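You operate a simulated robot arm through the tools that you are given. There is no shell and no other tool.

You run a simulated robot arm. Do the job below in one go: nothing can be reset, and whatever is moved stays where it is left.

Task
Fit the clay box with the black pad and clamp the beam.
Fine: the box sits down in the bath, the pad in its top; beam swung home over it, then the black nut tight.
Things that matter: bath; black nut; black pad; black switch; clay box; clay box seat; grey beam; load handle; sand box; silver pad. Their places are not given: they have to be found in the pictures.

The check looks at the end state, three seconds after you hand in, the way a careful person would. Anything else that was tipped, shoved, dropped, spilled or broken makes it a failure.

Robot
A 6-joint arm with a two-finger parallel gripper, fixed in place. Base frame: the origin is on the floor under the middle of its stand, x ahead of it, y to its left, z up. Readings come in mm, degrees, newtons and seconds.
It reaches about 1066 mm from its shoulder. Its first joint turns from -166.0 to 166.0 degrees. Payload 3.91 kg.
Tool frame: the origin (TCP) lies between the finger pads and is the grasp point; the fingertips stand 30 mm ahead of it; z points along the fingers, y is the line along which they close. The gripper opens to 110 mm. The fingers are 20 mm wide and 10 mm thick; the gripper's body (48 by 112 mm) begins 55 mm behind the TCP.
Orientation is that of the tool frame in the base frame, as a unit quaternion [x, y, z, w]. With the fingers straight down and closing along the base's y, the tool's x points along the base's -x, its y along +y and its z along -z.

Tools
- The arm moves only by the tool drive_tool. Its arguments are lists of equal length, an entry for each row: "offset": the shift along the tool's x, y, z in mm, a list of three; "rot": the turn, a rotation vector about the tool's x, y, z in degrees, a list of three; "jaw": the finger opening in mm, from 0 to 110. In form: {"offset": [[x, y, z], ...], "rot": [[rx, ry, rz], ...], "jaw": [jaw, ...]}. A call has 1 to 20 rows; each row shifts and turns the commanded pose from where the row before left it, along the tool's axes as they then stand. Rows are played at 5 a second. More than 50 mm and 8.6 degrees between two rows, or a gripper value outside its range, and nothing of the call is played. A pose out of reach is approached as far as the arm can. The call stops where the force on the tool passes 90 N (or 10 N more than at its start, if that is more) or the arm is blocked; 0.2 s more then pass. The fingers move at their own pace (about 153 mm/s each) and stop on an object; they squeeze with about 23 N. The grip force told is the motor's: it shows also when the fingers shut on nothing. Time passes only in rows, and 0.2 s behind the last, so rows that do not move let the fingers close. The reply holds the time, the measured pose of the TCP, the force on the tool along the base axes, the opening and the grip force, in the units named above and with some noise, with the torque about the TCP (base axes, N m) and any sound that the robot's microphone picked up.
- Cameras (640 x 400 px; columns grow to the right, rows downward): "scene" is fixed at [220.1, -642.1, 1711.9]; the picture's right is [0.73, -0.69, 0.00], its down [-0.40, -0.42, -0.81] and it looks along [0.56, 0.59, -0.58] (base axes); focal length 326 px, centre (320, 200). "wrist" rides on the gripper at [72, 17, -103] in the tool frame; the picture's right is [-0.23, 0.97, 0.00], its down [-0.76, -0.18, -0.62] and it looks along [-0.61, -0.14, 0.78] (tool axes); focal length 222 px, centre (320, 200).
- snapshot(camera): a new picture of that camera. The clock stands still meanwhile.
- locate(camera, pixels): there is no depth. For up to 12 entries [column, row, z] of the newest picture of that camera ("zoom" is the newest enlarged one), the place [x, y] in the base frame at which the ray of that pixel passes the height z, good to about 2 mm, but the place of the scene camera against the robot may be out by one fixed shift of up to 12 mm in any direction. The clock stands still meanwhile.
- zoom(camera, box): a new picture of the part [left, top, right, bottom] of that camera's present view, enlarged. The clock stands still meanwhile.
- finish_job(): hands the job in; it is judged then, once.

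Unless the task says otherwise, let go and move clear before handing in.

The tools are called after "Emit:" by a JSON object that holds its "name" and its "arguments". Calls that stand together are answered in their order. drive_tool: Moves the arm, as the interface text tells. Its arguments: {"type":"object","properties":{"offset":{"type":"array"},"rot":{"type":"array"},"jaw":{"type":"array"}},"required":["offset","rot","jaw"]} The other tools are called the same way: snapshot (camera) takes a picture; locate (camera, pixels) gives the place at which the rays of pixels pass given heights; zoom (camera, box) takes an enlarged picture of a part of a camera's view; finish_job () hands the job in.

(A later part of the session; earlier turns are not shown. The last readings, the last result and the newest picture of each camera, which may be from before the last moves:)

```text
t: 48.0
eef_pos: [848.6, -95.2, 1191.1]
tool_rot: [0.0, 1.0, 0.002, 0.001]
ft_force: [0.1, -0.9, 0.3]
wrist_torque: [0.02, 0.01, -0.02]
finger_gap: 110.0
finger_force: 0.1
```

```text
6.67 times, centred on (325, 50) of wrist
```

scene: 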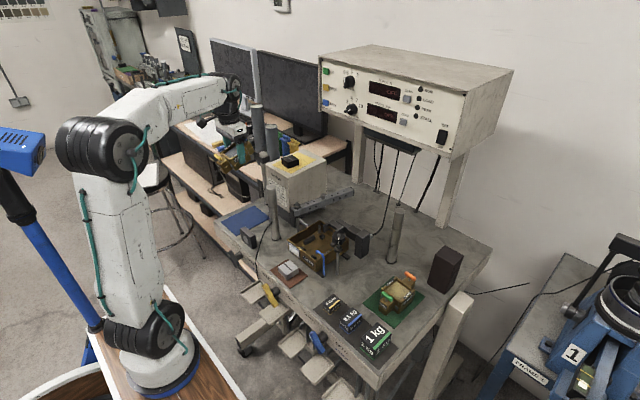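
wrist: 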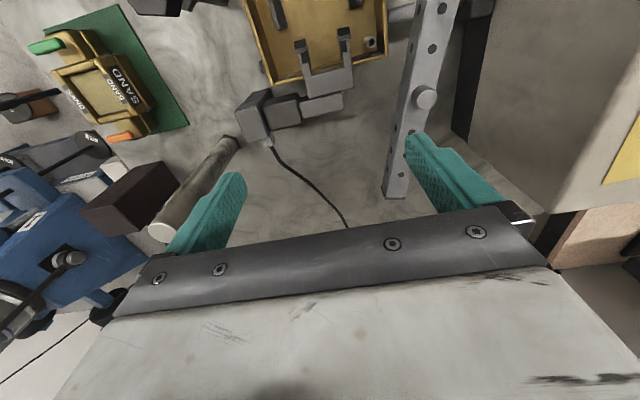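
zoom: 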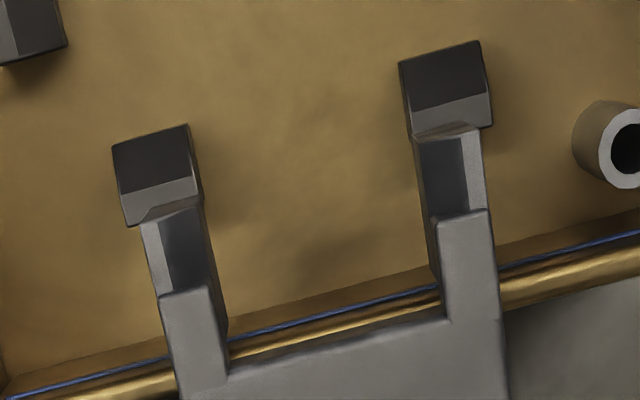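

The fork has two arms ending in lower tips with inward chamfers that guide the wing. I'll measure the arm gap, tip gap and crossbar from this zoom.

Emit:
{"name": "locate", "arguments": {"camera": "zoom", "pixels": [[160, 296, 1014], [208, 283, 1014], [437, 220, 1014], [486, 208, 1014], [228, 375, 1014], [450, 322, 1014], [140, 226, 1005], [200, 207, 990], [413, 143, 990], [478, 130, 1005], [187, 125, 965], [399, 64, 965]]}}

Emit:
{"name": "locate", "arguments": {"camera": "zoom", "pixels": [[228, 375, 1024], [450, 322, 1024], [437, 220, 1024], [208, 283, 1024], [113, 148, 965], [480, 41, 965], [120, 195, 977], [196, 176, 977], [409, 110, 977], [488, 93, 977]]}}

```text
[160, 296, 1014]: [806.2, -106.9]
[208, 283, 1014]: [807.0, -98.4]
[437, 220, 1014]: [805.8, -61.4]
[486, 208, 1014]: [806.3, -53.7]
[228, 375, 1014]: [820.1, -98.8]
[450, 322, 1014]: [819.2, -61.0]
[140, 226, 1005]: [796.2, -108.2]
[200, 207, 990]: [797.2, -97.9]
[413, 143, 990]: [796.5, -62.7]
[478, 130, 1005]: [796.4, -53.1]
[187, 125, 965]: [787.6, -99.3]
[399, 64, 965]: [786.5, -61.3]
```

```text
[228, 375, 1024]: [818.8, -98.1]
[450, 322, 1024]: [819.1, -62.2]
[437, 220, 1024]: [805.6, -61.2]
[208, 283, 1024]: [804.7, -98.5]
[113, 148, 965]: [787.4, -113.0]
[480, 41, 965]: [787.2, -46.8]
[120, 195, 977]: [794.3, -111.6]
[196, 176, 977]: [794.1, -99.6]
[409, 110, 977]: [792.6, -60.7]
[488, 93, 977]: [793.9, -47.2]
```

Emit:
{"name": "locate", "arguments": {"camera": "zoom", "pixels": [[335, 325, 1000], [335, 345, 1000], [335, 300, 965], [590, 262, 1000], [590, 240, 965], [623, 152, 1000], [60, 385, 1000]]}}

Emit:
{"name": "zoom", "arguments": {"camera": "wrist", "box": [295, 35, 355, 80]}}

```text
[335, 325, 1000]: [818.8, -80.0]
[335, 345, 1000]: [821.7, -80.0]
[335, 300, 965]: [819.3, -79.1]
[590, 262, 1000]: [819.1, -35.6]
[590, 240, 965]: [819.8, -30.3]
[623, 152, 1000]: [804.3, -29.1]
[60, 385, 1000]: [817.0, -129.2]
```

```text
8.89 times, centred on (325, 58) of wrist
```

zoom: 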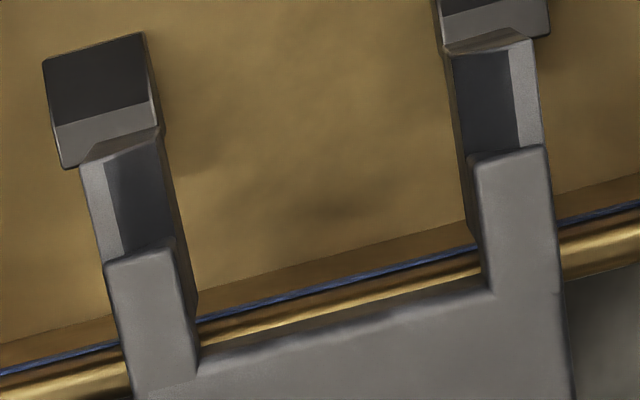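

The fork gap (about 37 mm) and the wall clearances look adequate for a 28 mm wing, so I need to know exactly what the blue end looks like. I'll go back over the box and zoom in on it.

Emit:
{"name": "drive_tool", "arguments": {"offset": [[0, 0, -40], [22, 42, 0], [22, 42, 0], [22, 42, 0], [22, 42, 0], [22, 42, 0], [22, 42, 0], [10, 42, 0], [0, 36, 0], [0, 0, 0]], "rot": [[0, 0, 0], [0, 0, 0], [0, 0, 0], [0, 0, 0], [0, 0, 0], [0, 0, 0], [0, 0, 0], [0, 0, 0], [0, 0, 0], [0, 0, 0]], "jaw": [110, 110, 110, 110, 110, 110, 110, 110, 110, 110]}}

Emit:
{"name": "snapshot", "arguments": {"camera": "wrist"}}

Emit:
{"name": "zoom", "arguments": {"camera": "wrist", "box": [250, 0, 410, 130]}}

Emit:
{"name": "zoom", "arguments": {"camera": "scene", "box": [225, 190, 275, 230]}}

```text
t: 50.2
eef_pos: [706.0, 233.7, 1233.0]
tool_rot: [-0.001, 1.0, 0.001, 0.001]
ft_force: [0.0, 0.3, 0.5]
wrist_torque: [-0.03, 0.02, 0.05]
finger_gap: 110.0
finger_force: 0.2
```

```text
taken
```

wrist: 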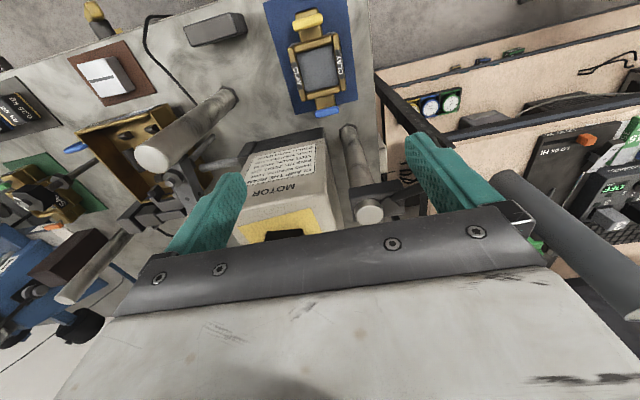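

```text
3.08 times, centred on (330, 65) of wrist
```

zoom: 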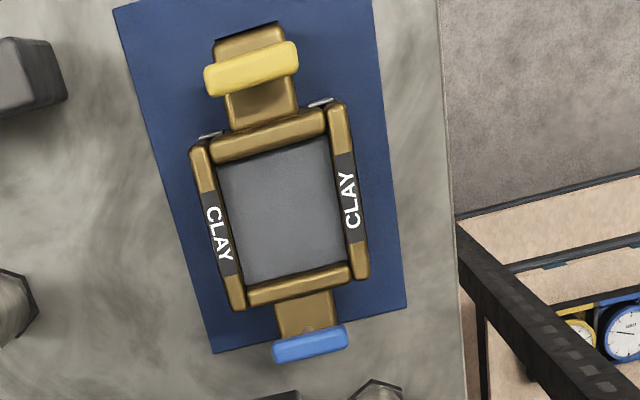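

```text
10.00 times, centred on (250, 210) of scene
```

zoom: 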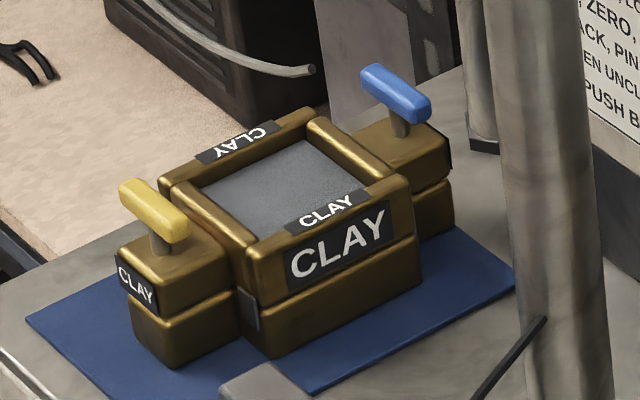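

Emit:
{"name": "zoom", "arguments": {"camera": "wrist", "box": [295, 80, 355, 125]}}

Emit:
{"name": "zoom", "arguments": {"camera": "wrist", "box": [280, 0, 340, 45]}}

Emit:
{"name": "zoom", "arguments": {"camera": "scene", "box": [252, 192, 272, 220]}}

```text
8.89 times, centred on (325, 102) of wrist
```

zoom: 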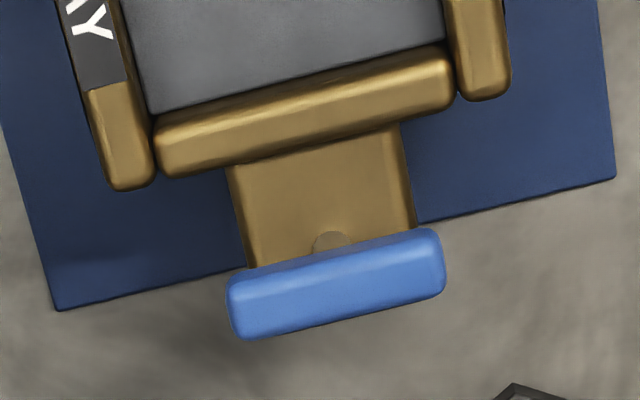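

```text
8.89 times, centred on (310, 22) of wrist
```

zoom: 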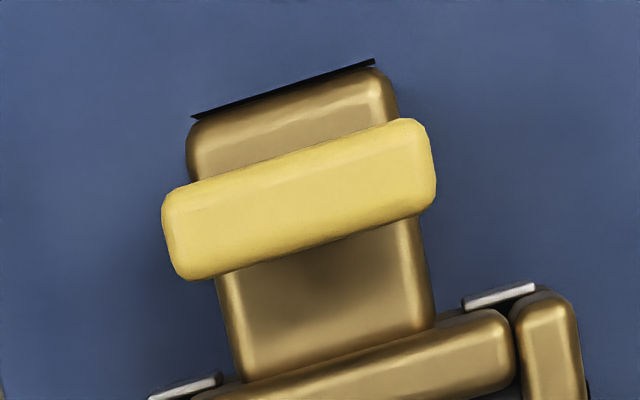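

```text
14.29 times, centred on (262, 206) of scene
```

zoom: 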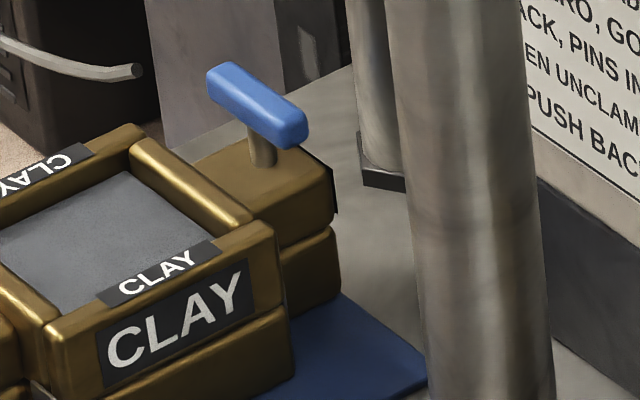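

The box is intact, with wings about 29 mm wide and T-bars about 36 mm, so the clearance between the fork tips is only about 2 mm per side and alignment must be tight. I'll remeasure the box's current pose on the mat.

Emit:
{"name": "zoom", "arguments": {"camera": "wrist", "box": [280, 20, 360, 90]}}

```text
5.71 times, centred on (320, 55) of wrist
```

zoom: 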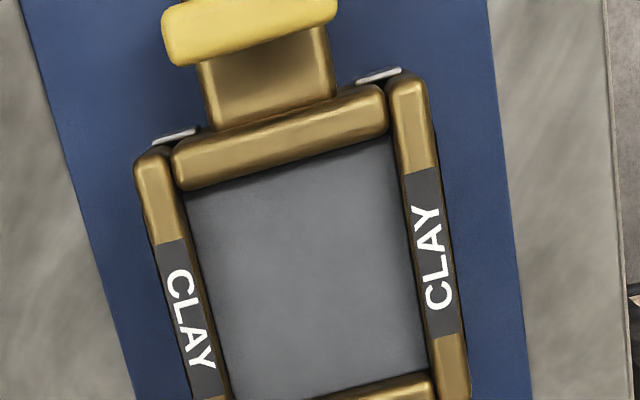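

Emit:
{"name": "locate", "arguments": {"camera": "zoom", "pixels": [[137, 175, 992], [188, 370, 992], [429, 95, 992], [467, 370, 992], [152, 147, 992], [408, 74, 992], [205, 65, 985], [336, 90, 985], [201, 60, 985], [326, 28, 985]]}}

Emit:
{"name": "zoom", "arguments": {"camera": "wrist", "box": [280, 60, 360, 120]}}

```text
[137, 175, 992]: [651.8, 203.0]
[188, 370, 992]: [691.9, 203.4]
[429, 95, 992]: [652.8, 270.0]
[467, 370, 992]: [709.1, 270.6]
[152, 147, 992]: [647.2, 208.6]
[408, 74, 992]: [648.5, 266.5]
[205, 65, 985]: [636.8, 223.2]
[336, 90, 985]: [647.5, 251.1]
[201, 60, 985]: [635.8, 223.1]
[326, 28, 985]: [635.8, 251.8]
```

```text
6.67 times, centred on (320, 90) of wrist
```

zoom: 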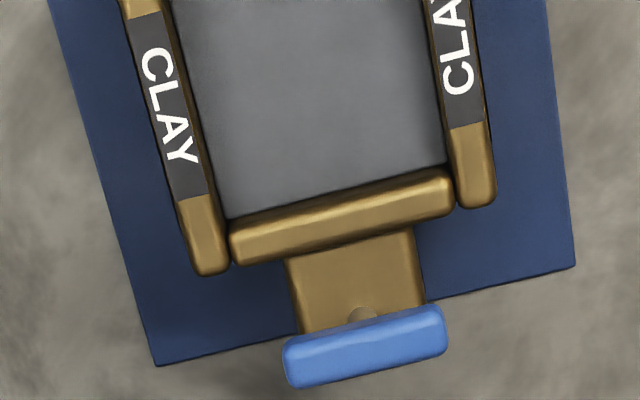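

Emit:
{"name": "locate", "arguments": {"camera": "zoom", "pixels": [[208, 274, 990], [480, 207, 990], [286, 262, 985], [414, 232, 985], [300, 330, 985], [425, 300, 985], [283, 358, 1002], [447, 322, 1002], [362, 312, 985]]}}

```text
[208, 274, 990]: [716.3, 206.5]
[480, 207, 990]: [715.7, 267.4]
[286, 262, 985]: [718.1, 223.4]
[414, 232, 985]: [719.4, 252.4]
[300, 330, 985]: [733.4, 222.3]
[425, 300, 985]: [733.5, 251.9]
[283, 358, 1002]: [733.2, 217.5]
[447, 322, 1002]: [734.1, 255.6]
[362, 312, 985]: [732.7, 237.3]
```

Now I have the box at centre (682.0,237.0), yaw ≈+0.5°, with both wings centred. I'll move over it and check the pose before descending.

Emit:
{"name": "drive_tool", "arguments": {"offset": [[24, 2.5, 0], [0, 0, 45], [0, 0, 45], [0, 0, 45], [0, 0, 40], [0, 0, 0]], "rot": [[0, 0, 0], [0, 0, 0], [0, 0, 0], [0, 0, 0], [0, 0, 0], [0, 0, 0]], "jaw": [110, 110, 110, 110, 110, 110]}}

Emit:
{"name": "drive_tool", "arguments": {"offset": [[0, 0, 0]], "rot": [[0, 0, 0]], "jaw": [110]}}

Emit:
{"name": "drive_tool", "arguments": {"offset": [[0, 0, 0]], "rot": [[0, 0, 0]], "jaw": [110]}}

```text
t: 51.6
eef_pos: [684.2, 233.3, 1055.3]
tool_rot: [-0.001, 1.0, 0.0, 0.001]
ft_force: [0.1, 0.5, -0.6]
wrist_torque: [0.02, -0.01, 0.01]
finger_gap: 109.9
finger_force: 0.1
```

```text
t: 52.0
eef_pos: [683.7, 235.2, 1054.4]
tool_rot: [-0.001, 1.0, 0.001, 0.001]
ft_force: [0.0, 0.1, -0.2]
wrist_torque: [-0.01, -0.02, -0.01]
finger_gap: 110.0
finger_force: 0.1
```

```text
t: 52.4
eef_pos: [682.3, 233.7, 1055.6]
tool_rot: [-0.001, 1.0, 0.001, 0.001]
ft_force: [0.8, -0.1, -0.3]
wrist_torque: [-0.02, 0.0, 0.02]
finger_gap: 109.9
finger_force: 0.1
```

TCP averages (683.4,234.1,1055.1). I'll correct by (−1.4,+2.2), descend to z≈994, close, settle, and lift slowly.

Emit:
{"name": "drive_tool", "arguments": {"offset": [[1.4, 2.2, 10], [0, 0, 25], [0, 0, 20], [0, 0, 6], [0, 0, 0], [0, 0, 0], [0, 0, 0], [0, 0, 0], [0, 0, 0], [0, 0, -2], [0, 0, -2], [0, 0, -4], [0, 0, 0]], "rot": [[0, 0, 0], [0, 0, 0], [0, 0, 0], [0, 0, 0], [0, 0, 0], [0, 0, 0], [0, 0, 0], [0, 0, 0], [0, 0, 0], [0, 0, 0], [0, 0, 0], [0, 0, 0], [0, 0, 0]], "jaw": [110, 110, 110, 110, 110, 0, 0, 0, 0, 0, 0, 0, 0]}}

Emit:
{"name": "zoom", "arguments": {"camera": "scene", "box": [225, 185, 285, 230]}}

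```text
t: 55.2
eef_pos: [681.0, 238.7, 1003.2]
tool_rot: [-0.001, 1.0, 0.0, 0.001]
ft_force: [0.4, 0.1, -7.9]
wrist_torque: [-0.01, 0.01, -0.03]
finger_gap: 68.0
finger_force: 23.1
```

```text
8.89 times, centred on (255, 208) of scene
```

zoom: 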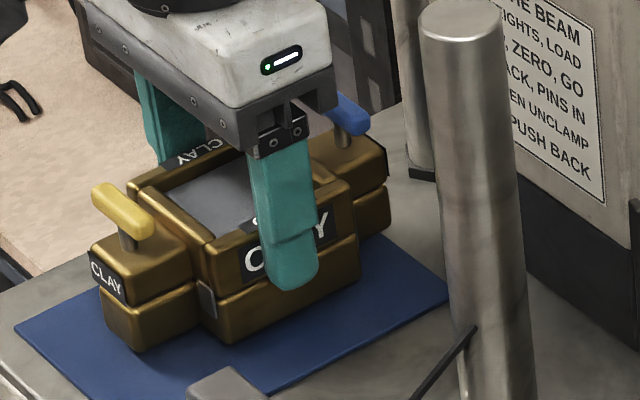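

The grip is holding (68.0 mm, −7.9 N) and the box is level. I'll raise it and carry it over the bath again.

Emit:
{"name": "drive_tool", "arguments": {"offset": [[0, 0, -6], [0, 0, -12], [0, 0, -20], [0, 0, -25], [0, 0, -30], [0, 0, -30], [0, 0, -30], [0, 0, -28], [0, 0, -22], [0, 0, -14], [0, 0, -8], [0, 0, 0]], "rot": [[0, 0, 0], [0, 0, 0], [0, 0, 0], [0, 0, 0], [0, 0, 0], [0, 0, 0], [0, 0, 0], [0, 0, 0], [0, 0, 0], [0, 0, 0], [0, 0, 0], [0, 0, 0]], "jaw": [0, 0, 0, 0, 0, 0, 0, 0, 0, 0, 0, 0]}}

Emit:
{"name": "drive_tool", "arguments": {"offset": [[-1, -8, 0], [-4, -18, 0], [-7, -32, 0], [-9, -42, 0], [-10, -44, 0], [-10, -44, 0], [-10, -44, 0], [-8, -40, 0], [-5, -25, 0], [-3, -14, 0], [-1.5, -6.2, 0], [0, 0, 0]], "rot": [[0, 0, 0], [0, 0, 0], [0, 0, 0], [0, 0, 0], [0, 0, 0], [0, 0, 0], [0, 0, 0], [0, 0, 0], [0, 0, 0], [0, 0, 0], [0, 0, 0], [0, 0, 0]], "jaw": [0, 0, 0, 0, 0, 0, 0, 0, 0, 0, 0, 0]}}

Emit:
{"name": "drive_tool", "arguments": {"offset": [[0, 0, 8], [0, 0, 18], [0, 0, 28], [0, 0, 30], [0, 0, 28], [0, 0, 20], [0, 0, 10], [0, 0, 5], [0, 0, 0]], "rot": [[0, 0, 0], [0, 0, 0], [0, 0, 0], [0, 0, 0], [0, 0, 0], [0, 0, 0], [0, 0, 0], [0, 0, 0], [0, 0, 0]], "jaw": [0, 0, 0, 0, 0, 0, 0, 0, 0]}}

Emit:
{"name": "drive_tool", "arguments": {"offset": [[0, 0, 0]], "rot": [[0, 0, 0]], "jaw": [0]}}

Emit:
{"name": "drive_tool", "arguments": {"offset": [[0, 0, 0]], "rot": [[0, 0, 0]], "jaw": [0]}}

Emit:
{"name": "snapshot", "arguments": {"camera": "wrist"}}

Emit:
{"name": "zoom", "arguments": {"camera": "scene", "box": [290, 190, 370, 265]}}

```text
t: 57.8
eef_pos: [681.0, 239.5, 1226.8]
tool_rot: [-0.001, 1.0, 0.0, 0.001]
ft_force: [0.3, 0.1, -6.8]
wrist_torque: [0.0, 0.02, 0.0]
finger_gap: 68.2
finger_force: 22.3
```

```text
t: 60.4
eef_pos: [749.1, -78.7, 1226.7]
tool_rot: [-0.001, 1.0, 0.0, 0.0]
ft_force: [-0.2, -0.8, -7.3]
wrist_torque: [-0.01, -0.02, -0.01]
finger_gap: 67.9
finger_force: 22.7
```

```text
t: 62.4
eef_pos: [749.6, -78.9, 1078.4]
tool_rot: [-0.002, 1.0, 0.001, 0.001]
ft_force: [0.3, -0.1, -7.6]
wrist_torque: [0.01, 0.0, 0.0]
finger_gap: 68.0
finger_force: 22.8
```

```text
t: 62.8
eef_pos: [750.3, -78.6, 1078.6]
tool_rot: [0.0, 1.0, 0.001, 0.001]
ft_force: [0.4, 0.3, -7.0]
wrist_torque: [0.01, 0.01, 0.03]
finger_gap: 67.8
finger_force: 22.5
```

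```text
t: 63.2
eef_pos: [750.0, -77.8, 1078.8]
tool_rot: [0.0, 1.0, 0.0, -0.001]
ft_force: [0.9, -0.3, -6.9]
wrist_torque: [0.04, 0.03, -0.04]
finger_gap: 67.8
finger_force: 23.4
```

```text
taken
```

wrist: 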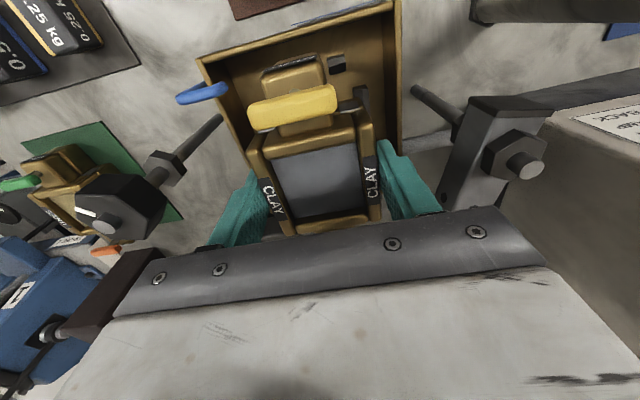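

```text
5.33 times, centred on (330, 228) of scene
```

zoom: 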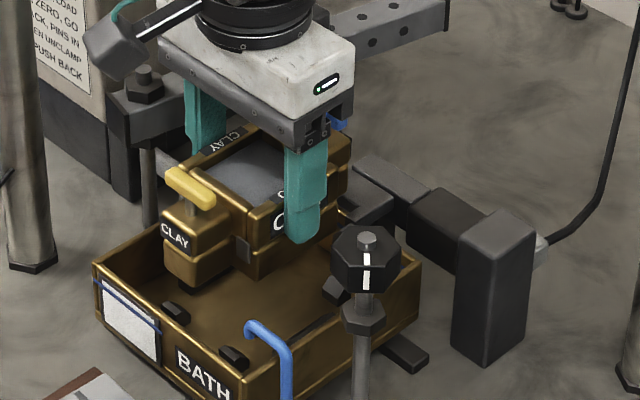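

I'll calibrate the camera against the held box: locate the rails in this view to find the box centre, and compare it with the visible front seat blocks in the same picture.

Emit:
{"name": "zoom", "arguments": {"camera": "wrist", "box": [230, 30, 390, 150]}}

Emit:
{"name": "zoom", "arguments": {"camera": "wrist", "box": [240, 110, 400, 240]}}

```text
3.33 times, centred on (310, 90) of wrist
```

zoom: 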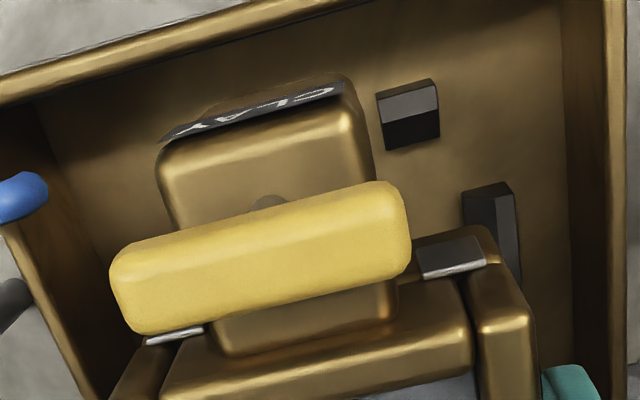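

```text
3.08 times, centred on (320, 175) of wrist
```

zoom: 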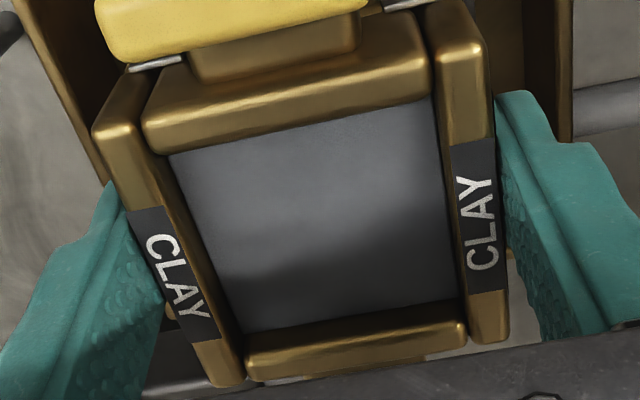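

Emit:
{"name": "locate", "arguments": {"camera": "zoom", "pixels": [[96, 140, 1076], [214, 380, 1076], [487, 50, 1076], [509, 332, 1076], [168, 160, 1060], [430, 104, 1060], [243, 335, 1060], [465, 297, 1060]]}}

Emit:
{"name": "zoom", "arguments": {"camera": "wrist", "box": [230, 30, 390, 150]}}

Emit:
{"name": "locate", "arguments": {"camera": "zoom", "pixels": [[158, 155, 1070], [352, 105, 1070], [215, 355, 1070], [398, 315, 1070], [388, 151, 965], [440, 137, 965], [110, 265, 1085], [405, 190, 1085], [463, 195, 975], [511, 187, 975]]}}

```text
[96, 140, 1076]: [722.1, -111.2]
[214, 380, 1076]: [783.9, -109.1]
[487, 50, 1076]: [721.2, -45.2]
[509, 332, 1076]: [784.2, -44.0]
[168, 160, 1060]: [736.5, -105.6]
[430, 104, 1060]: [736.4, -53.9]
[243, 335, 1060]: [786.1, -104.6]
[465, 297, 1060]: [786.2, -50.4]
```

```text
3.33 times, centred on (310, 90) of wrist
```

zoom: 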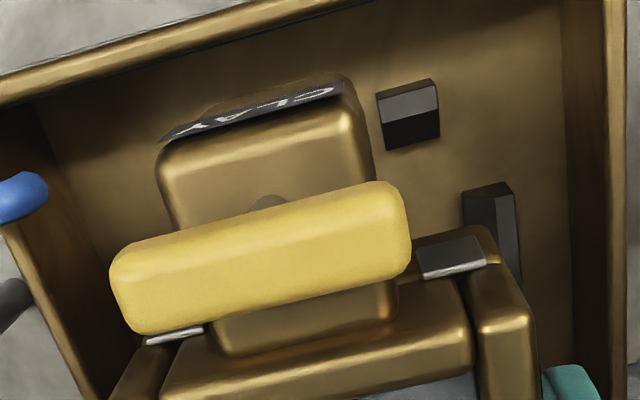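

```text
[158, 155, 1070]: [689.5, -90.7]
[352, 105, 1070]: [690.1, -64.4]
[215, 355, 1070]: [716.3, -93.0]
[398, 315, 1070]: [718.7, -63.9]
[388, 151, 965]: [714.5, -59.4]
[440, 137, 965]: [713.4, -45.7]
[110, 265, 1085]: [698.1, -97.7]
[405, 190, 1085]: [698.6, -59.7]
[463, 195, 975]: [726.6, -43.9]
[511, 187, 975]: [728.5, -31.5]
```

The camera and TCP agree: the held box is centred at about y=−78 and the seat at about −80, so I'll shift −1.8 mm. Then I'll descend in small steps and watch for first contact.

Emit:
{"name": "drive_tool", "arguments": {"offset": [[0, -1.8, 4], [0, 0, 6], [0, 0, 5], [0, 0, 0]], "rot": [[0, 0, 0], [0, 0, 0], [0, 0, 0], [0, 0, 0]], "jaw": [0, 0, 0, 0]}}

Emit:
{"name": "drive_tool", "arguments": {"offset": [[0, 0, 2], [0, 0, 2], [0, 0, 0]], "rot": [[0, 0, 0], [0, 0, 0], [0, 0, 0]], "jaw": [0, 0, 0]}}

Emit:
{"name": "drive_tool", "arguments": {"offset": [[0, 0, 2], [0, 0, 2], [0, 0, 0]], "rot": [[0, 0, 0], [0, 0, 0], [0, 0, 0]], "jaw": [0, 0, 0]}}

Emit:
{"name": "zoom", "arguments": {"camera": "scene", "box": [290, 190, 370, 265]}}

```text
t: 64.2
eef_pos: [749.7, -79.2, 1065.0]
tool_rot: [-0.001, 1.0, 0.001, 0.001]
ft_force: [-0.4, -1.1, -7.4]
wrist_torque: [-0.02, 0.04, 0.04]
finger_gap: 67.9
finger_force: 23.4
```

```text
t: 65.0
eef_pos: [749.3, -79.3, 1060.1]
tool_rot: [-0.001, 1.0, 0.001, 0.001]
ft_force: [0.3, 0.4, -7.5]
wrist_torque: [0.02, 0.04, 0.02]
finger_gap: 68.2
finger_force: 22.8
```

```text
t: 65.8
eef_pos: [750.4, -79.4, 1055.9]
tool_rot: [-0.001, 1.0, 0.001, 0.001]
ft_force: [0.0, 0.3, -7.2]
wrist_torque: [-0.02, 0.02, 0.04]
finger_gap: 67.9
finger_force: 22.9
```

```text
5.33 times, centred on (330, 228) of scene
```

zoom: 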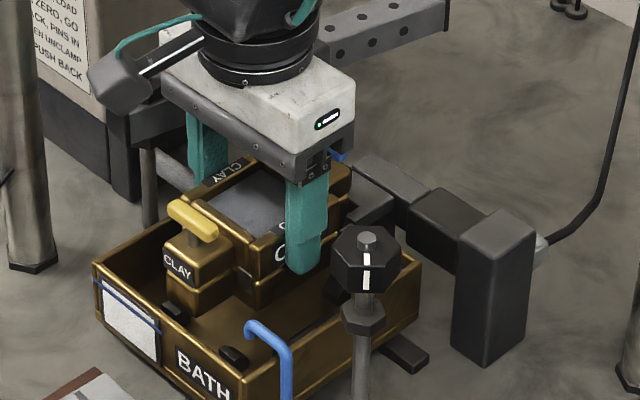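

Emit:
{"name": "drive_tool", "arguments": {"offset": [[0, -0.5, 2], [0, 0, 0]], "rot": [[0, 0, 0], [0, 0, 0]], "jaw": [0, 0]}}

Emit:
{"name": "drive_tool", "arguments": {"offset": [[0, 0, 2], [0, 0, 0]], "rot": [[0, 0, 0], [0, 0, 0]], "jaw": [0, 0]}}

Emit:
{"name": "drive_tool", "arguments": {"offset": [[0, 0, 2], [0, 0, 0]], "rot": [[0, 0, 0], [0, 0, 0]], "jaw": [0, 0]}}

Emit:
{"name": "drive_tool", "arguments": {"offset": [[0, 0, 2], [0, 0, 0]], "rot": [[0, 0, 0], [0, 0, 0]], "jaw": [0, 0]}}

Emit:
{"name": "zoom", "arguments": {"camera": "scene", "box": [290, 190, 370, 265]}}

```text
t: 66.4
eef_pos: [750.0, -79.7, 1054.2]
tool_rot: [-0.001, 1.0, 0.001, 0.001]
ft_force: [0.6, 0.8, -8.4]
wrist_torque: [-0.04, -0.04, -0.03]
finger_gap: 68.1
finger_force: 23.1
```

```text
t: 67.0
eef_pos: [749.5, -81.2, 1053.2]
tool_rot: [-0.001, 1.0, 0.001, 0.001]
ft_force: [-0.6, 0.0, -7.7]
wrist_torque: [-0.03, 0.0, 0.05]
finger_gap: 67.8
finger_force: 22.9
```

```text
t: 67.6
eef_pos: [748.6, -79.9, 1051.5]
tool_rot: [-0.001, 1.0, 0.001, 0.001]
ft_force: [0.6, -0.4, -6.9]
wrist_torque: [-0.02, 0.01, 0.01]
finger_gap: 67.9
finger_force: 23.6
```

```text
t: 68.2
eef_pos: [749.8, -80.7, 1048.6]
tool_rot: [-0.001, 1.0, 0.0, 0.001]
ft_force: [0.4, 0.2, -7.9]
wrist_torque: [-0.01, 0.03, -0.01]
finger_gap: 67.8
finger_force: 23.6
```

```text
5.33 times, centred on (330, 228) of scene
```

zoom: 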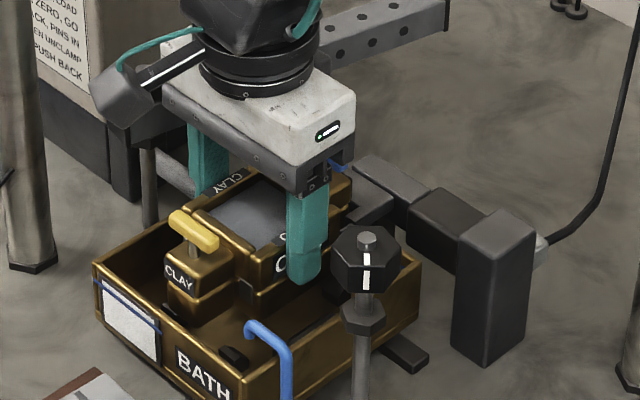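

Emit:
{"name": "drive_tool", "arguments": {"offset": [[0, 0, 2], [0, 0, 0]], "rot": [[0, 0, 0], [0, 0, 0]], "jaw": [0, 0]}}

Emit:
{"name": "drive_tool", "arguments": {"offset": [[0, 0, 2], [0, 0, 0]], "rot": [[0, 0, 0], [0, 0, 0]], "jaw": [0, 0]}}

Emit:
{"name": "drive_tool", "arguments": {"offset": [[0, 0, 2], [0, 0, 0]], "rot": [[0, 0, 0], [0, 0, 0]], "jaw": [0, 0]}}

Emit:
{"name": "drive_tool", "arguments": {"offset": [[0, 0, 2], [0, 0, 0]], "rot": [[0, 0, 0], [0, 0, 0]], "jaw": [0, 0]}}

Emit:
{"name": "zoom", "arguments": {"camera": "scene", "box": [290, 190, 370, 265]}}

```text
t: 68.8
eef_pos: [748.4, -80.2, 1047.8]
tool_rot: [-0.001, 1.0, 0.002, 0.001]
ft_force: [0.7, 0.0, -6.7]
wrist_torque: [-0.01, 0.0, 0.01]
finger_gap: 68.0
finger_force: 22.8
```

```text
t: 69.4
eef_pos: [750.5, -80.6, 1045.3]
tool_rot: [-0.001, 1.0, 0.001, 0.001]
ft_force: [0.5, 0.0, -7.8]
wrist_torque: [0.0, 0.02, -0.03]
finger_gap: 67.8
finger_force: 22.9
```

```text
t: 70.0
eef_pos: [750.2, -80.3, 1042.7]
tool_rot: [-0.001, 1.0, 0.001, 0.001]
ft_force: [-0.1, 0.2, -7.2]
wrist_torque: [-0.01, 0.0, -0.02]
finger_gap: 67.9
finger_force: 23.5
```

```text
t: 70.6
eef_pos: [749.7, -80.0, 1041.7]
tool_rot: [-0.002, 1.0, 0.001, 0.001]
ft_force: [0.9, -0.4, -7.9]
wrist_torque: [0.01, 0.01, 0.0]
finger_gap: 67.9
finger_force: 23.0
```

```text
5.33 times, centred on (330, 228) of scene
```

zoom: 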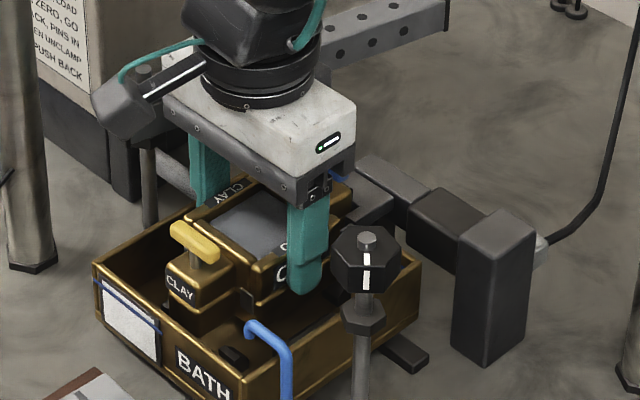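

Emit:
{"name": "drive_tool", "arguments": {"offset": [[0, 0, 2], [0, 0, 0]], "rot": [[0, 0, 0], [0, 0, 0]], "jaw": [0, 0]}}

Emit:
{"name": "drive_tool", "arguments": {"offset": [[0, 0, 2], [0, 0, 0]], "rot": [[0, 0, 0], [0, 0, 0]], "jaw": [0, 0]}}

Emit:
{"name": "drive_tool", "arguments": {"offset": [[0, 0, 2], [0, 0, 0]], "rot": [[0, 0, 0], [0, 0, 0]], "jaw": [0, 0]}}

Emit:
{"name": "zoom", "arguments": {"camera": "scene", "box": [290, 190, 370, 265]}}

Emit:
{"name": "zoom", "arguments": {"camera": "wrist", "box": [230, 0, 430, 150]}}

```text
t: 71.2
eef_pos: [749.6, -81.0, 1039.8]
tool_rot: [-0.002, 1.0, 0.001, 0.0]
ft_force: [-0.3, 0.1, -7.3]
wrist_torque: [0.01, 0.0, -0.01]
finger_gap: 67.9
finger_force: 22.9
```

```text
t: 71.8
eef_pos: [749.9, -81.2, 1036.5]
tool_rot: [-0.001, 1.0, 0.001, 0.001]
ft_force: [-0.7, 0.2, -7.6]
wrist_torque: [-0.01, -0.03, -0.01]
finger_gap: 68.0
finger_force: 22.6
```

```text
t: 72.4
eef_pos: [749.8, -82.4, 1035.1]
tool_rot: [-0.001, 1.0, 0.001, 0.002]
ft_force: [-0.8, 0.3, -7.0]
wrist_torque: [0.01, 0.01, 0.01]
finger_gap: 67.9
finger_force: 23.2
```

```text
5.33 times, centred on (330, 228) of scene
```

zoom: 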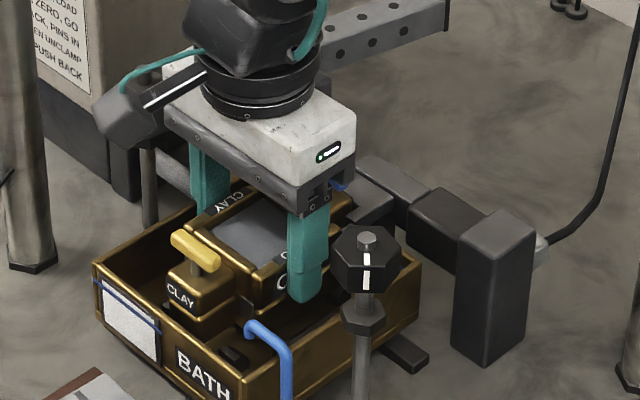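

```text
2.67 times, centred on (330, 75) of wrist
```

zoom: 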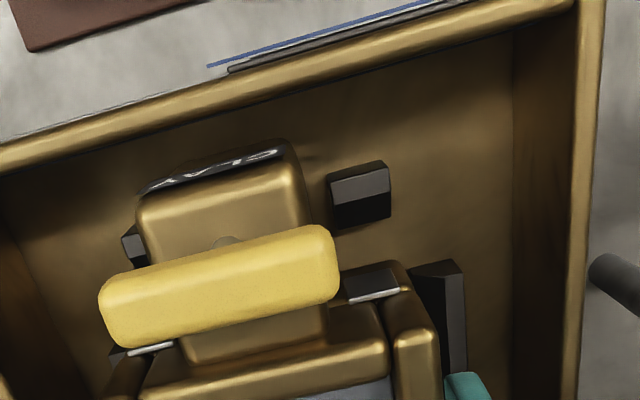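

Still no contact at TCP z≈1035, and the box is level and deeper than last time. I'll check the wing's lateral centring against the front blocks before continuing.

Emit:
{"name": "locate", "arguments": {"camera": "zoom", "pixels": [[137, 215, 1026], [295, 165, 1026], [182, 360, 1026], [327, 325, 1026], [338, 230, 963], [390, 217, 963], [122, 237, 975], [413, 268, 975], [462, 261, 975]]}}

Emit:
{"name": "drive_tool", "arguments": {"offset": [[0, 0, 0]], "rot": [[0, 0, 0]], "jaw": [0]}}

Emit:
{"name": "drive_tool", "arguments": {"offset": [[0, 0, 0]], "rot": [[0, 0, 0]], "jaw": [0]}}

```text
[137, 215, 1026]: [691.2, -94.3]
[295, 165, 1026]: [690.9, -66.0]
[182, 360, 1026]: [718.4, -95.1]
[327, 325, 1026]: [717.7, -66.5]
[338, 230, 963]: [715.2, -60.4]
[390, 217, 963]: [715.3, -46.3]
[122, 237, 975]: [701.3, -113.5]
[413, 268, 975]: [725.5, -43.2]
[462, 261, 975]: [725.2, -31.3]
```

```text
t: 72.8
eef_pos: [750.2, -80.7, 1034.6]
tool_rot: [0.0, 1.0, 0.0, 0.0]
ft_force: [0.1, -0.2, -6.8]
wrist_torque: [0.01, -0.01, 0.01]
finger_gap: 68.1
finger_force: 23.4
```

```text
t: 73.2
eef_pos: [749.1, -82.2, 1034.9]
tool_rot: [-0.001, 1.0, 0.001, 0.001]
ft_force: [-0.4, -0.5, -7.3]
wrist_torque: [0.02, 0.04, -0.01]
finger_gap: 67.9
finger_force: 23.4
```

The wing centre (−80.5) matches the block centre (−80), and there's still no contact. I'll continue down in 2 mm steps.

Emit:
{"name": "drive_tool", "arguments": {"offset": [[0, 0, 2], [0, 0, 0]], "rot": [[0, 0, 0], [0, 0, 0]], "jaw": [0, 0]}}

Emit:
{"name": "drive_tool", "arguments": {"offset": [[0, 0, 2], [0, 0, 0]], "rot": [[0, 0, 0], [0, 0, 0]], "jaw": [0, 0]}}

Emit:
{"name": "drive_tool", "arguments": {"offset": [[0, 0, 2], [0, 0, 0]], "rot": [[0, 0, 0], [0, 0, 0]], "jaw": [0, 0]}}

Emit:
{"name": "zoom", "arguments": {"camera": "scene", "box": [290, 190, 370, 265]}}

Emit:
{"name": "zoom", "arguments": {"camera": "wrist", "box": [230, 0, 430, 150]}}

```text
t: 73.8
eef_pos: [750.2, -80.5, 1033.3]
tool_rot: [-0.001, 1.0, 0.001, 0.0]
ft_force: [0.0, 1.5, -7.0]
wrist_torque: [0.03, 0.0, -0.05]
finger_gap: 68.0
finger_force: 23.0
```

```text
t: 74.4
eef_pos: [750.5, -80.9, 1030.5]
tool_rot: [-0.001, 1.0, 0.001, 0.0]
ft_force: [-0.7, -0.5, -7.3]
wrist_torque: [0.01, 0.01, -0.02]
finger_gap: 67.9
finger_force: 22.9
```

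```text
t: 75.0
eef_pos: [750.1, -81.5, 1027.8]
tool_rot: [-0.001, 1.0, 0.0, 0.001]
ft_force: [1.1, -0.1, -7.7]
wrist_torque: [-0.01, 0.03, 0.0]
finger_gap: 68.0
finger_force: 22.9
```

```text
5.33 times, centred on (330, 228) of scene
```

zoom: 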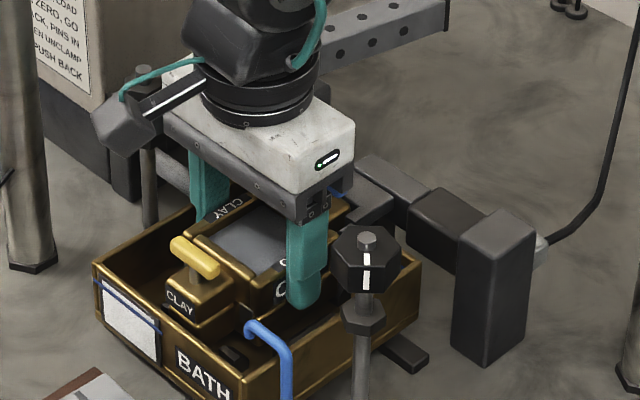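

```text
2.67 times, centred on (330, 75) of wrist
```

zoom: 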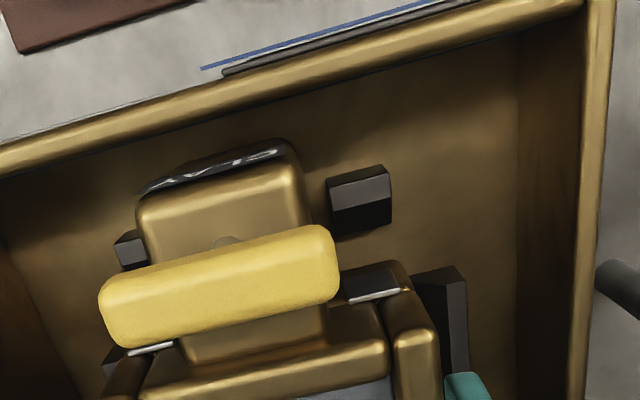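

Deeper than the first attempt and still free, with the load steady at −7.5 N. I'll continue in 2 mm steps into the seat chamfers.

Emit:
{"name": "drive_tool", "arguments": {"offset": [[0, 0, 2], [0, 0, 0]], "rot": [[0, 0, 0], [0, 0, 0]], "jaw": [0, 0]}}

Emit:
{"name": "drive_tool", "arguments": {"offset": [[0, 0, 2], [0, 0, 0]], "rot": [[0, 0, 0], [0, 0, 0]], "jaw": [0, 0]}}

Emit:
{"name": "drive_tool", "arguments": {"offset": [[0, 0, 2], [0, 0, 0]], "rot": [[0, 0, 0], [0, 0, 0]], "jaw": [0, 0]}}

Emit:
{"name": "zoom", "arguments": {"camera": "scene", "box": [290, 190, 370, 265]}}

```text
t: 75.6
eef_pos: [750.6, -80.7, 1028.2]
tool_rot: [-0.001, 1.0, 0.001, 0.001]
ft_force: [-1.0, -0.1, -6.8]
wrist_torque: [-0.02, 0.01, 0.03]
finger_gap: 68.2
finger_force: 23.3
```

```text
t: 76.2
eef_pos: [751.0, -80.2, 1024.5]
tool_rot: [-0.001, 1.0, 0.001, 0.001]
ft_force: [0.2, 0.2, -8.3]
wrist_torque: [-0.02, 0.02, 0.01]
finger_gap: 67.7
finger_force: 22.7
```

```text
t: 76.8
eef_pos: [750.8, -81.3, 1022.9]
tool_rot: [-0.001, 1.0, 0.0, 0.0]
ft_force: [-0.9, -0.1, -7.1]
wrist_torque: [0.05, 0.11, -0.05]
finger_gap: 67.8
finger_force: 23.3
```

```text
5.33 times, centred on (330, 228) of scene
```

zoom: 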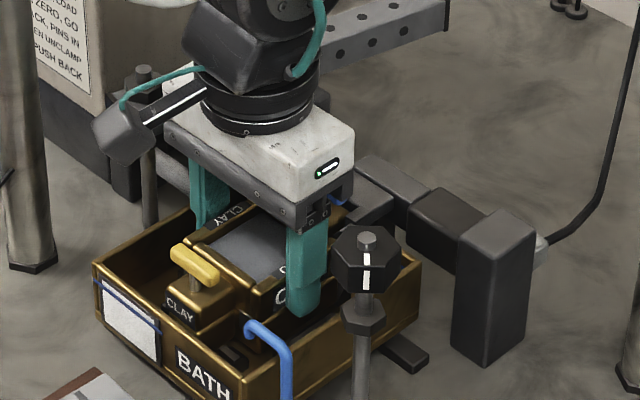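

Emit:
{"name": "drive_tool", "arguments": {"offset": [[0, 0, 0]], "rot": [[0, 0, 0]], "jaw": [0]}}

Emit:
{"name": "drive_tool", "arguments": {"offset": [[0, 0, 1], [0, 0, 0]], "rot": [[0, 0, 0], [0, 0, 0]], "jaw": [0, 0]}}

Emit:
{"name": "drive_tool", "arguments": {"offset": [[0, 0, 1], [0, 0, 0]], "rot": [[0, 0, 0], [0, 0, 0]], "jaw": [0, 0]}}

Emit:
{"name": "zoom", "arguments": {"camera": "wrist", "box": [230, 0, 430, 150]}}

```text
t: 77.2
eef_pos: [749.5, -81.0, 1023.5]
tool_rot: [-0.001, 1.0, 0.001, 0.001]
ft_force: [-1.3, 0.3, -7.9]
wrist_torque: [0.04, 0.2, -0.1]
finger_gap: 68.1
finger_force: 23.3
```

```text
t: 77.8
eef_pos: [750.0, -80.2, 1022.1]
tool_rot: [-0.001, 1.0, 0.001, 0.001]
ft_force: [-1.7, 0.1, -6.6]
wrist_torque: [-0.01, 0.09, -0.12]
finger_gap: 67.9
finger_force: 23.4
```

```text
t: 78.4
eef_pos: [750.1, -80.0, 1021.6]
tool_rot: [-0.001, 1.0, 0.001, 0.001]
ft_force: [-0.9, -0.6, -7.4]
wrist_torque: [0.04, 0.04, -0.04]
finger_gap: 67.9
finger_force: 23.1
```

```text
2.67 times, centred on (330, 75) of wrist
```

zoom: 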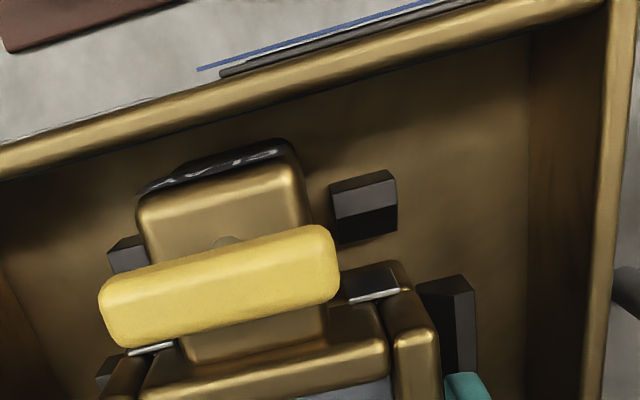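

A very light touch shows (Fx ≈ −1.5), suggesting the far blocks' chamfer. I'll nudge −0.7 mm in x and keep descending in 1 mm steps.

Emit:
{"name": "drive_tool", "arguments": {"offset": [[0.7, 0, 1], [0, 0, 0]], "rot": [[0, 0, 0], [0, 0, 0]], "jaw": [0, 0]}}

Emit:
{"name": "drive_tool", "arguments": {"offset": [[0, 0, 1], [0, 0, 0]], "rot": [[0, 0, 0], [0, 0, 0]], "jaw": [0, 0]}}

Emit:
{"name": "drive_tool", "arguments": {"offset": [[0, 0, 1], [0, 0, 0]], "rot": [[0, 0, 0], [0, 0, 0]], "jaw": [0, 0]}}

Emit:
{"name": "drive_tool", "arguments": {"offset": [[0, 0, 1], [0, 0, 0]], "rot": [[0, 0, 0], [0, 0, 0]], "jaw": [0, 0]}}

Emit:
{"name": "zoom", "arguments": {"camera": "scene", "box": [290, 190, 370, 265]}}

```text
t: 79.0
eef_pos: [749.4, -80.9, 1021.2]
tool_rot: [-0.001, 1.0, 0.001, 0.0]
ft_force: [-0.4, -0.8, -7.9]
wrist_torque: [0.02, 0.01, 0.01]
finger_gap: 67.8
finger_force: 23.0
```

```text
t: 79.6
eef_pos: [749.2, -81.7, 1019.2]
tool_rot: [-0.002, 1.0, 0.002, 0.001]
ft_force: [-0.2, -0.2, -6.8]
wrist_torque: [0.01, 0.02, 0.04]
finger_gap: 67.6
finger_force: 23.2
```

```text
t: 80.2
eef_pos: [749.2, -80.1, 1017.6]
tool_rot: [-0.001, 1.0, 0.001, 0.001]
ft_force: [-0.4, -0.4, -7.5]
wrist_torque: [0.01, -0.01, 0.03]
finger_gap: 67.6
finger_force: 23.1
```

```text
t: 80.8
eef_pos: [749.6, -81.2, 1017.9]
tool_rot: [-0.001, 1.0, 0.001, 0.002]
ft_force: [1.6, -0.1, 4.3]
wrist_torque: [-0.05, 0.66, -0.01]
finger_gap: 67.9
finger_force: 23.1
```

```text
5.33 times, centred on (330, 228) of scene
```

zoom: 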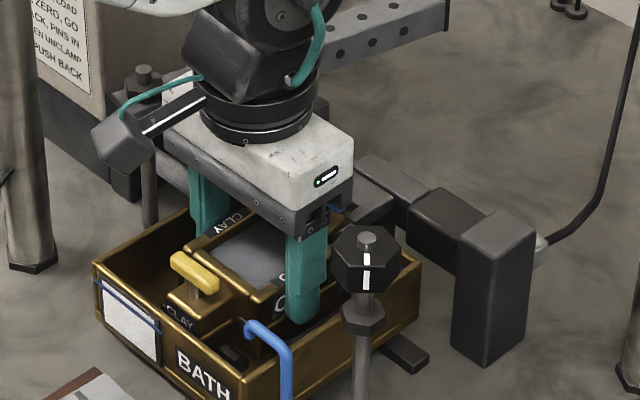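

Contact now at TCP z≈1017.5 (Fz +4, with torque showing the yellow end touching first). The box bottom is about at the expected floor level, so I'll press 1 mm more and look.

Emit:
{"name": "drive_tool", "arguments": {"offset": [[0, 0, 1], [0, 0, 0]], "rot": [[0, 0, 0], [0, 0, 0]], "jaw": [0, 0]}}

Emit:
{"name": "zoom", "arguments": {"camera": "wrist", "box": [230, 0, 430, 150]}}

Emit:
{"name": "zoom", "arguments": {"camera": "scene", "box": [295, 215, 345, 260]}}

```text
t: 81.4
eef_pos: [749.6, -80.9, 1017.7]
tool_rot: [-0.001, 1.0, 0.0, 0.003]
ft_force: [2.5, -0.8, 16.5]
wrist_torque: [-0.63, -0.17, 0.23]
finger_gap: 68.1
finger_force: 22.6
```

```text
2.67 times, centred on (330, 75) of wrist
```

zoom: 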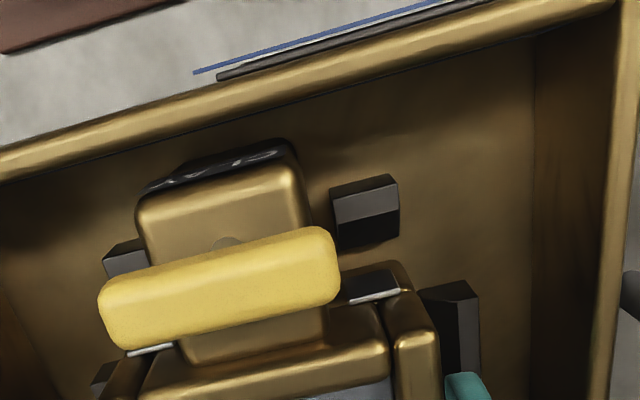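

```text
8.89 times, centred on (320, 238) of scene
```

zoom: 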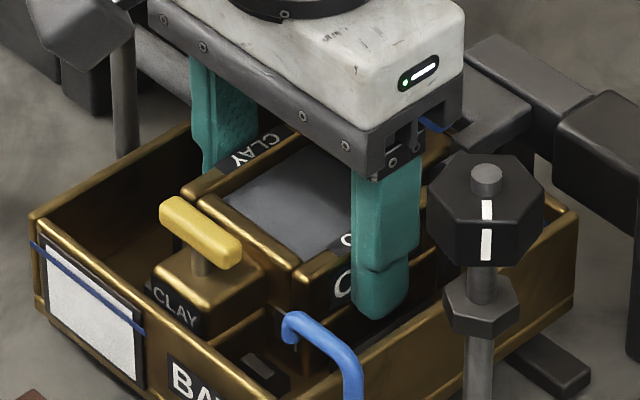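

The tool has bottomed out at z≈1017.7 with ~24 N net, and the T-bar's position shows the box level. I'll ease off, open to 88 mm (still inside the bath walls), and look.

Emit:
{"name": "drive_tool", "arguments": {"offset": [[0, 0, -1], [0, 0, 0], [0, 0, 0], [0, 0, 0], [0, 0, 0]], "rot": [[0, 0, 0], [0, 0, 0], [0, 0, 0], [0, 0, 0], [0, 0, 0]], "jaw": [0, 70, 78, 88, 88]}}

Emit:
{"name": "zoom", "arguments": {"camera": "wrist", "box": [230, 0, 430, 150]}}

Emit:
{"name": "zoom", "arguments": {"camera": "scene", "box": [295, 215, 345, 260]}}

```text
t: 82.6
eef_pos: [748.5, -80.6, 1018.1]
tool_rot: [-0.002, 1.0, 0.0, 0.001]
ft_force: [0.1, -0.7, -0.7]
wrist_torque: [-0.02, 0.02, 0.02]
finger_gap: 87.8
finger_force: 0.1
```

```text
2.67 times, centred on (330, 75) of wrist
```

zoom: 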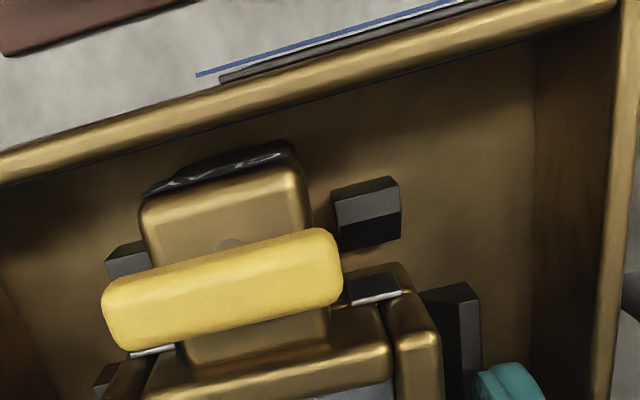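

```text
8.89 times, centred on (320, 238) of scene
```

zoom: 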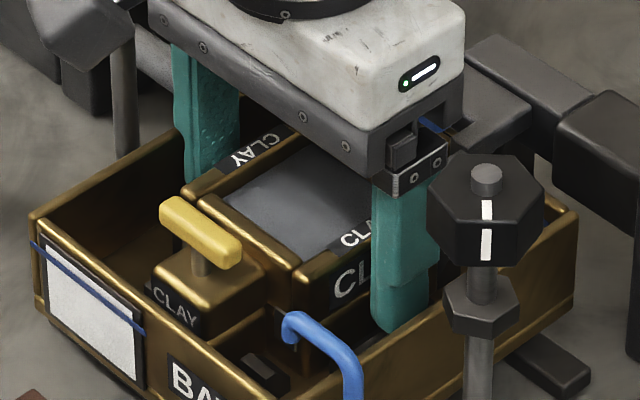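

The box stayed put and level. I'll rise straight up and inspect the seating from above.

Emit:
{"name": "drive_tool", "arguments": {"offset": [[0, 0, -10], [0, 0, -20], [0, 0, -35], [0, 0, -45], [0, 0, -45], [-20, 0, -20], [-30, -5, 0], [-30, -5, 0], [0, 0, 0]], "rot": [[0, 0, 0], [0, 0, 0], [0, 0, 0], [0, 0, 0], [0, 0, 0], [0, 0, 0], [0, 0, 0], [0, 0, 0], [0, 0, 0]], "jaw": [88, 88, 88, 88, 88, 100, 100, 100, 100]}}

Emit:
{"name": "snapshot", "arguments": {"camera": "wrist"}}

Emit:
{"name": "zoom", "arguments": {"camera": "wrist", "box": [240, 0, 400, 120]}}

Emit:
{"name": "zoom", "arguments": {"camera": "scene", "box": [285, 210, 355, 265]}}

```text
t: 84.6
eef_pos: [827.7, -90.0, 1192.7]
tool_rot: [-0.001, 1.0, 0.001, 0.001]
ft_force: [-0.9, 0.1, 0.1]
wrist_torque: [0.02, 0.01, 0.02]
finger_gap: 100.1
finger_force: 0.0
```

```text
taken
```

wrist: 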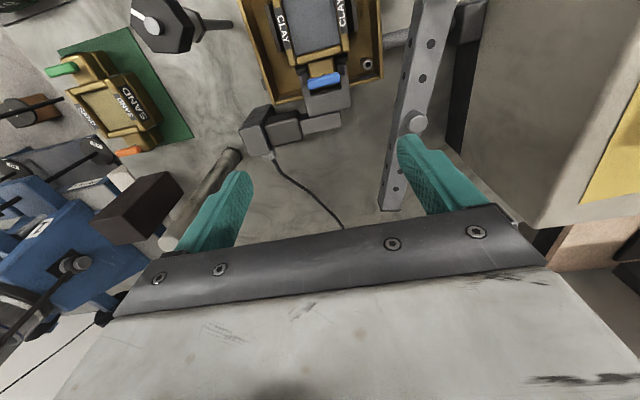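

```text
3.33 times, centred on (320, 60) of wrist
```

zoom: 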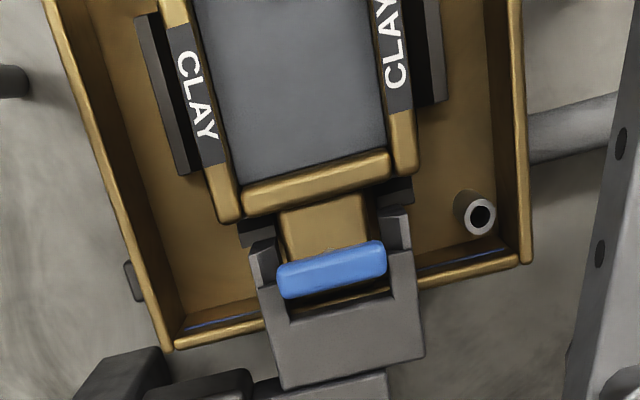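

```text
7.27 times, centred on (320, 238) of scene
```

zoom: 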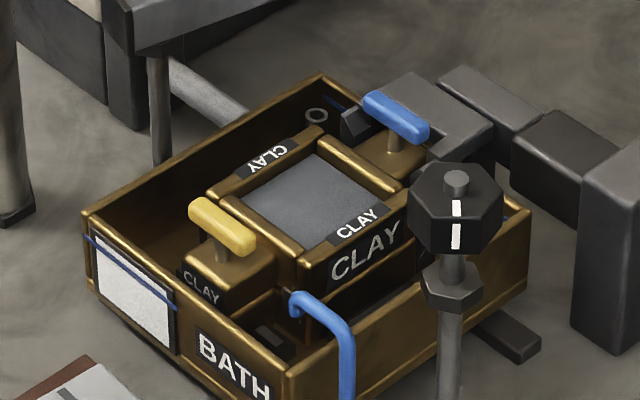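

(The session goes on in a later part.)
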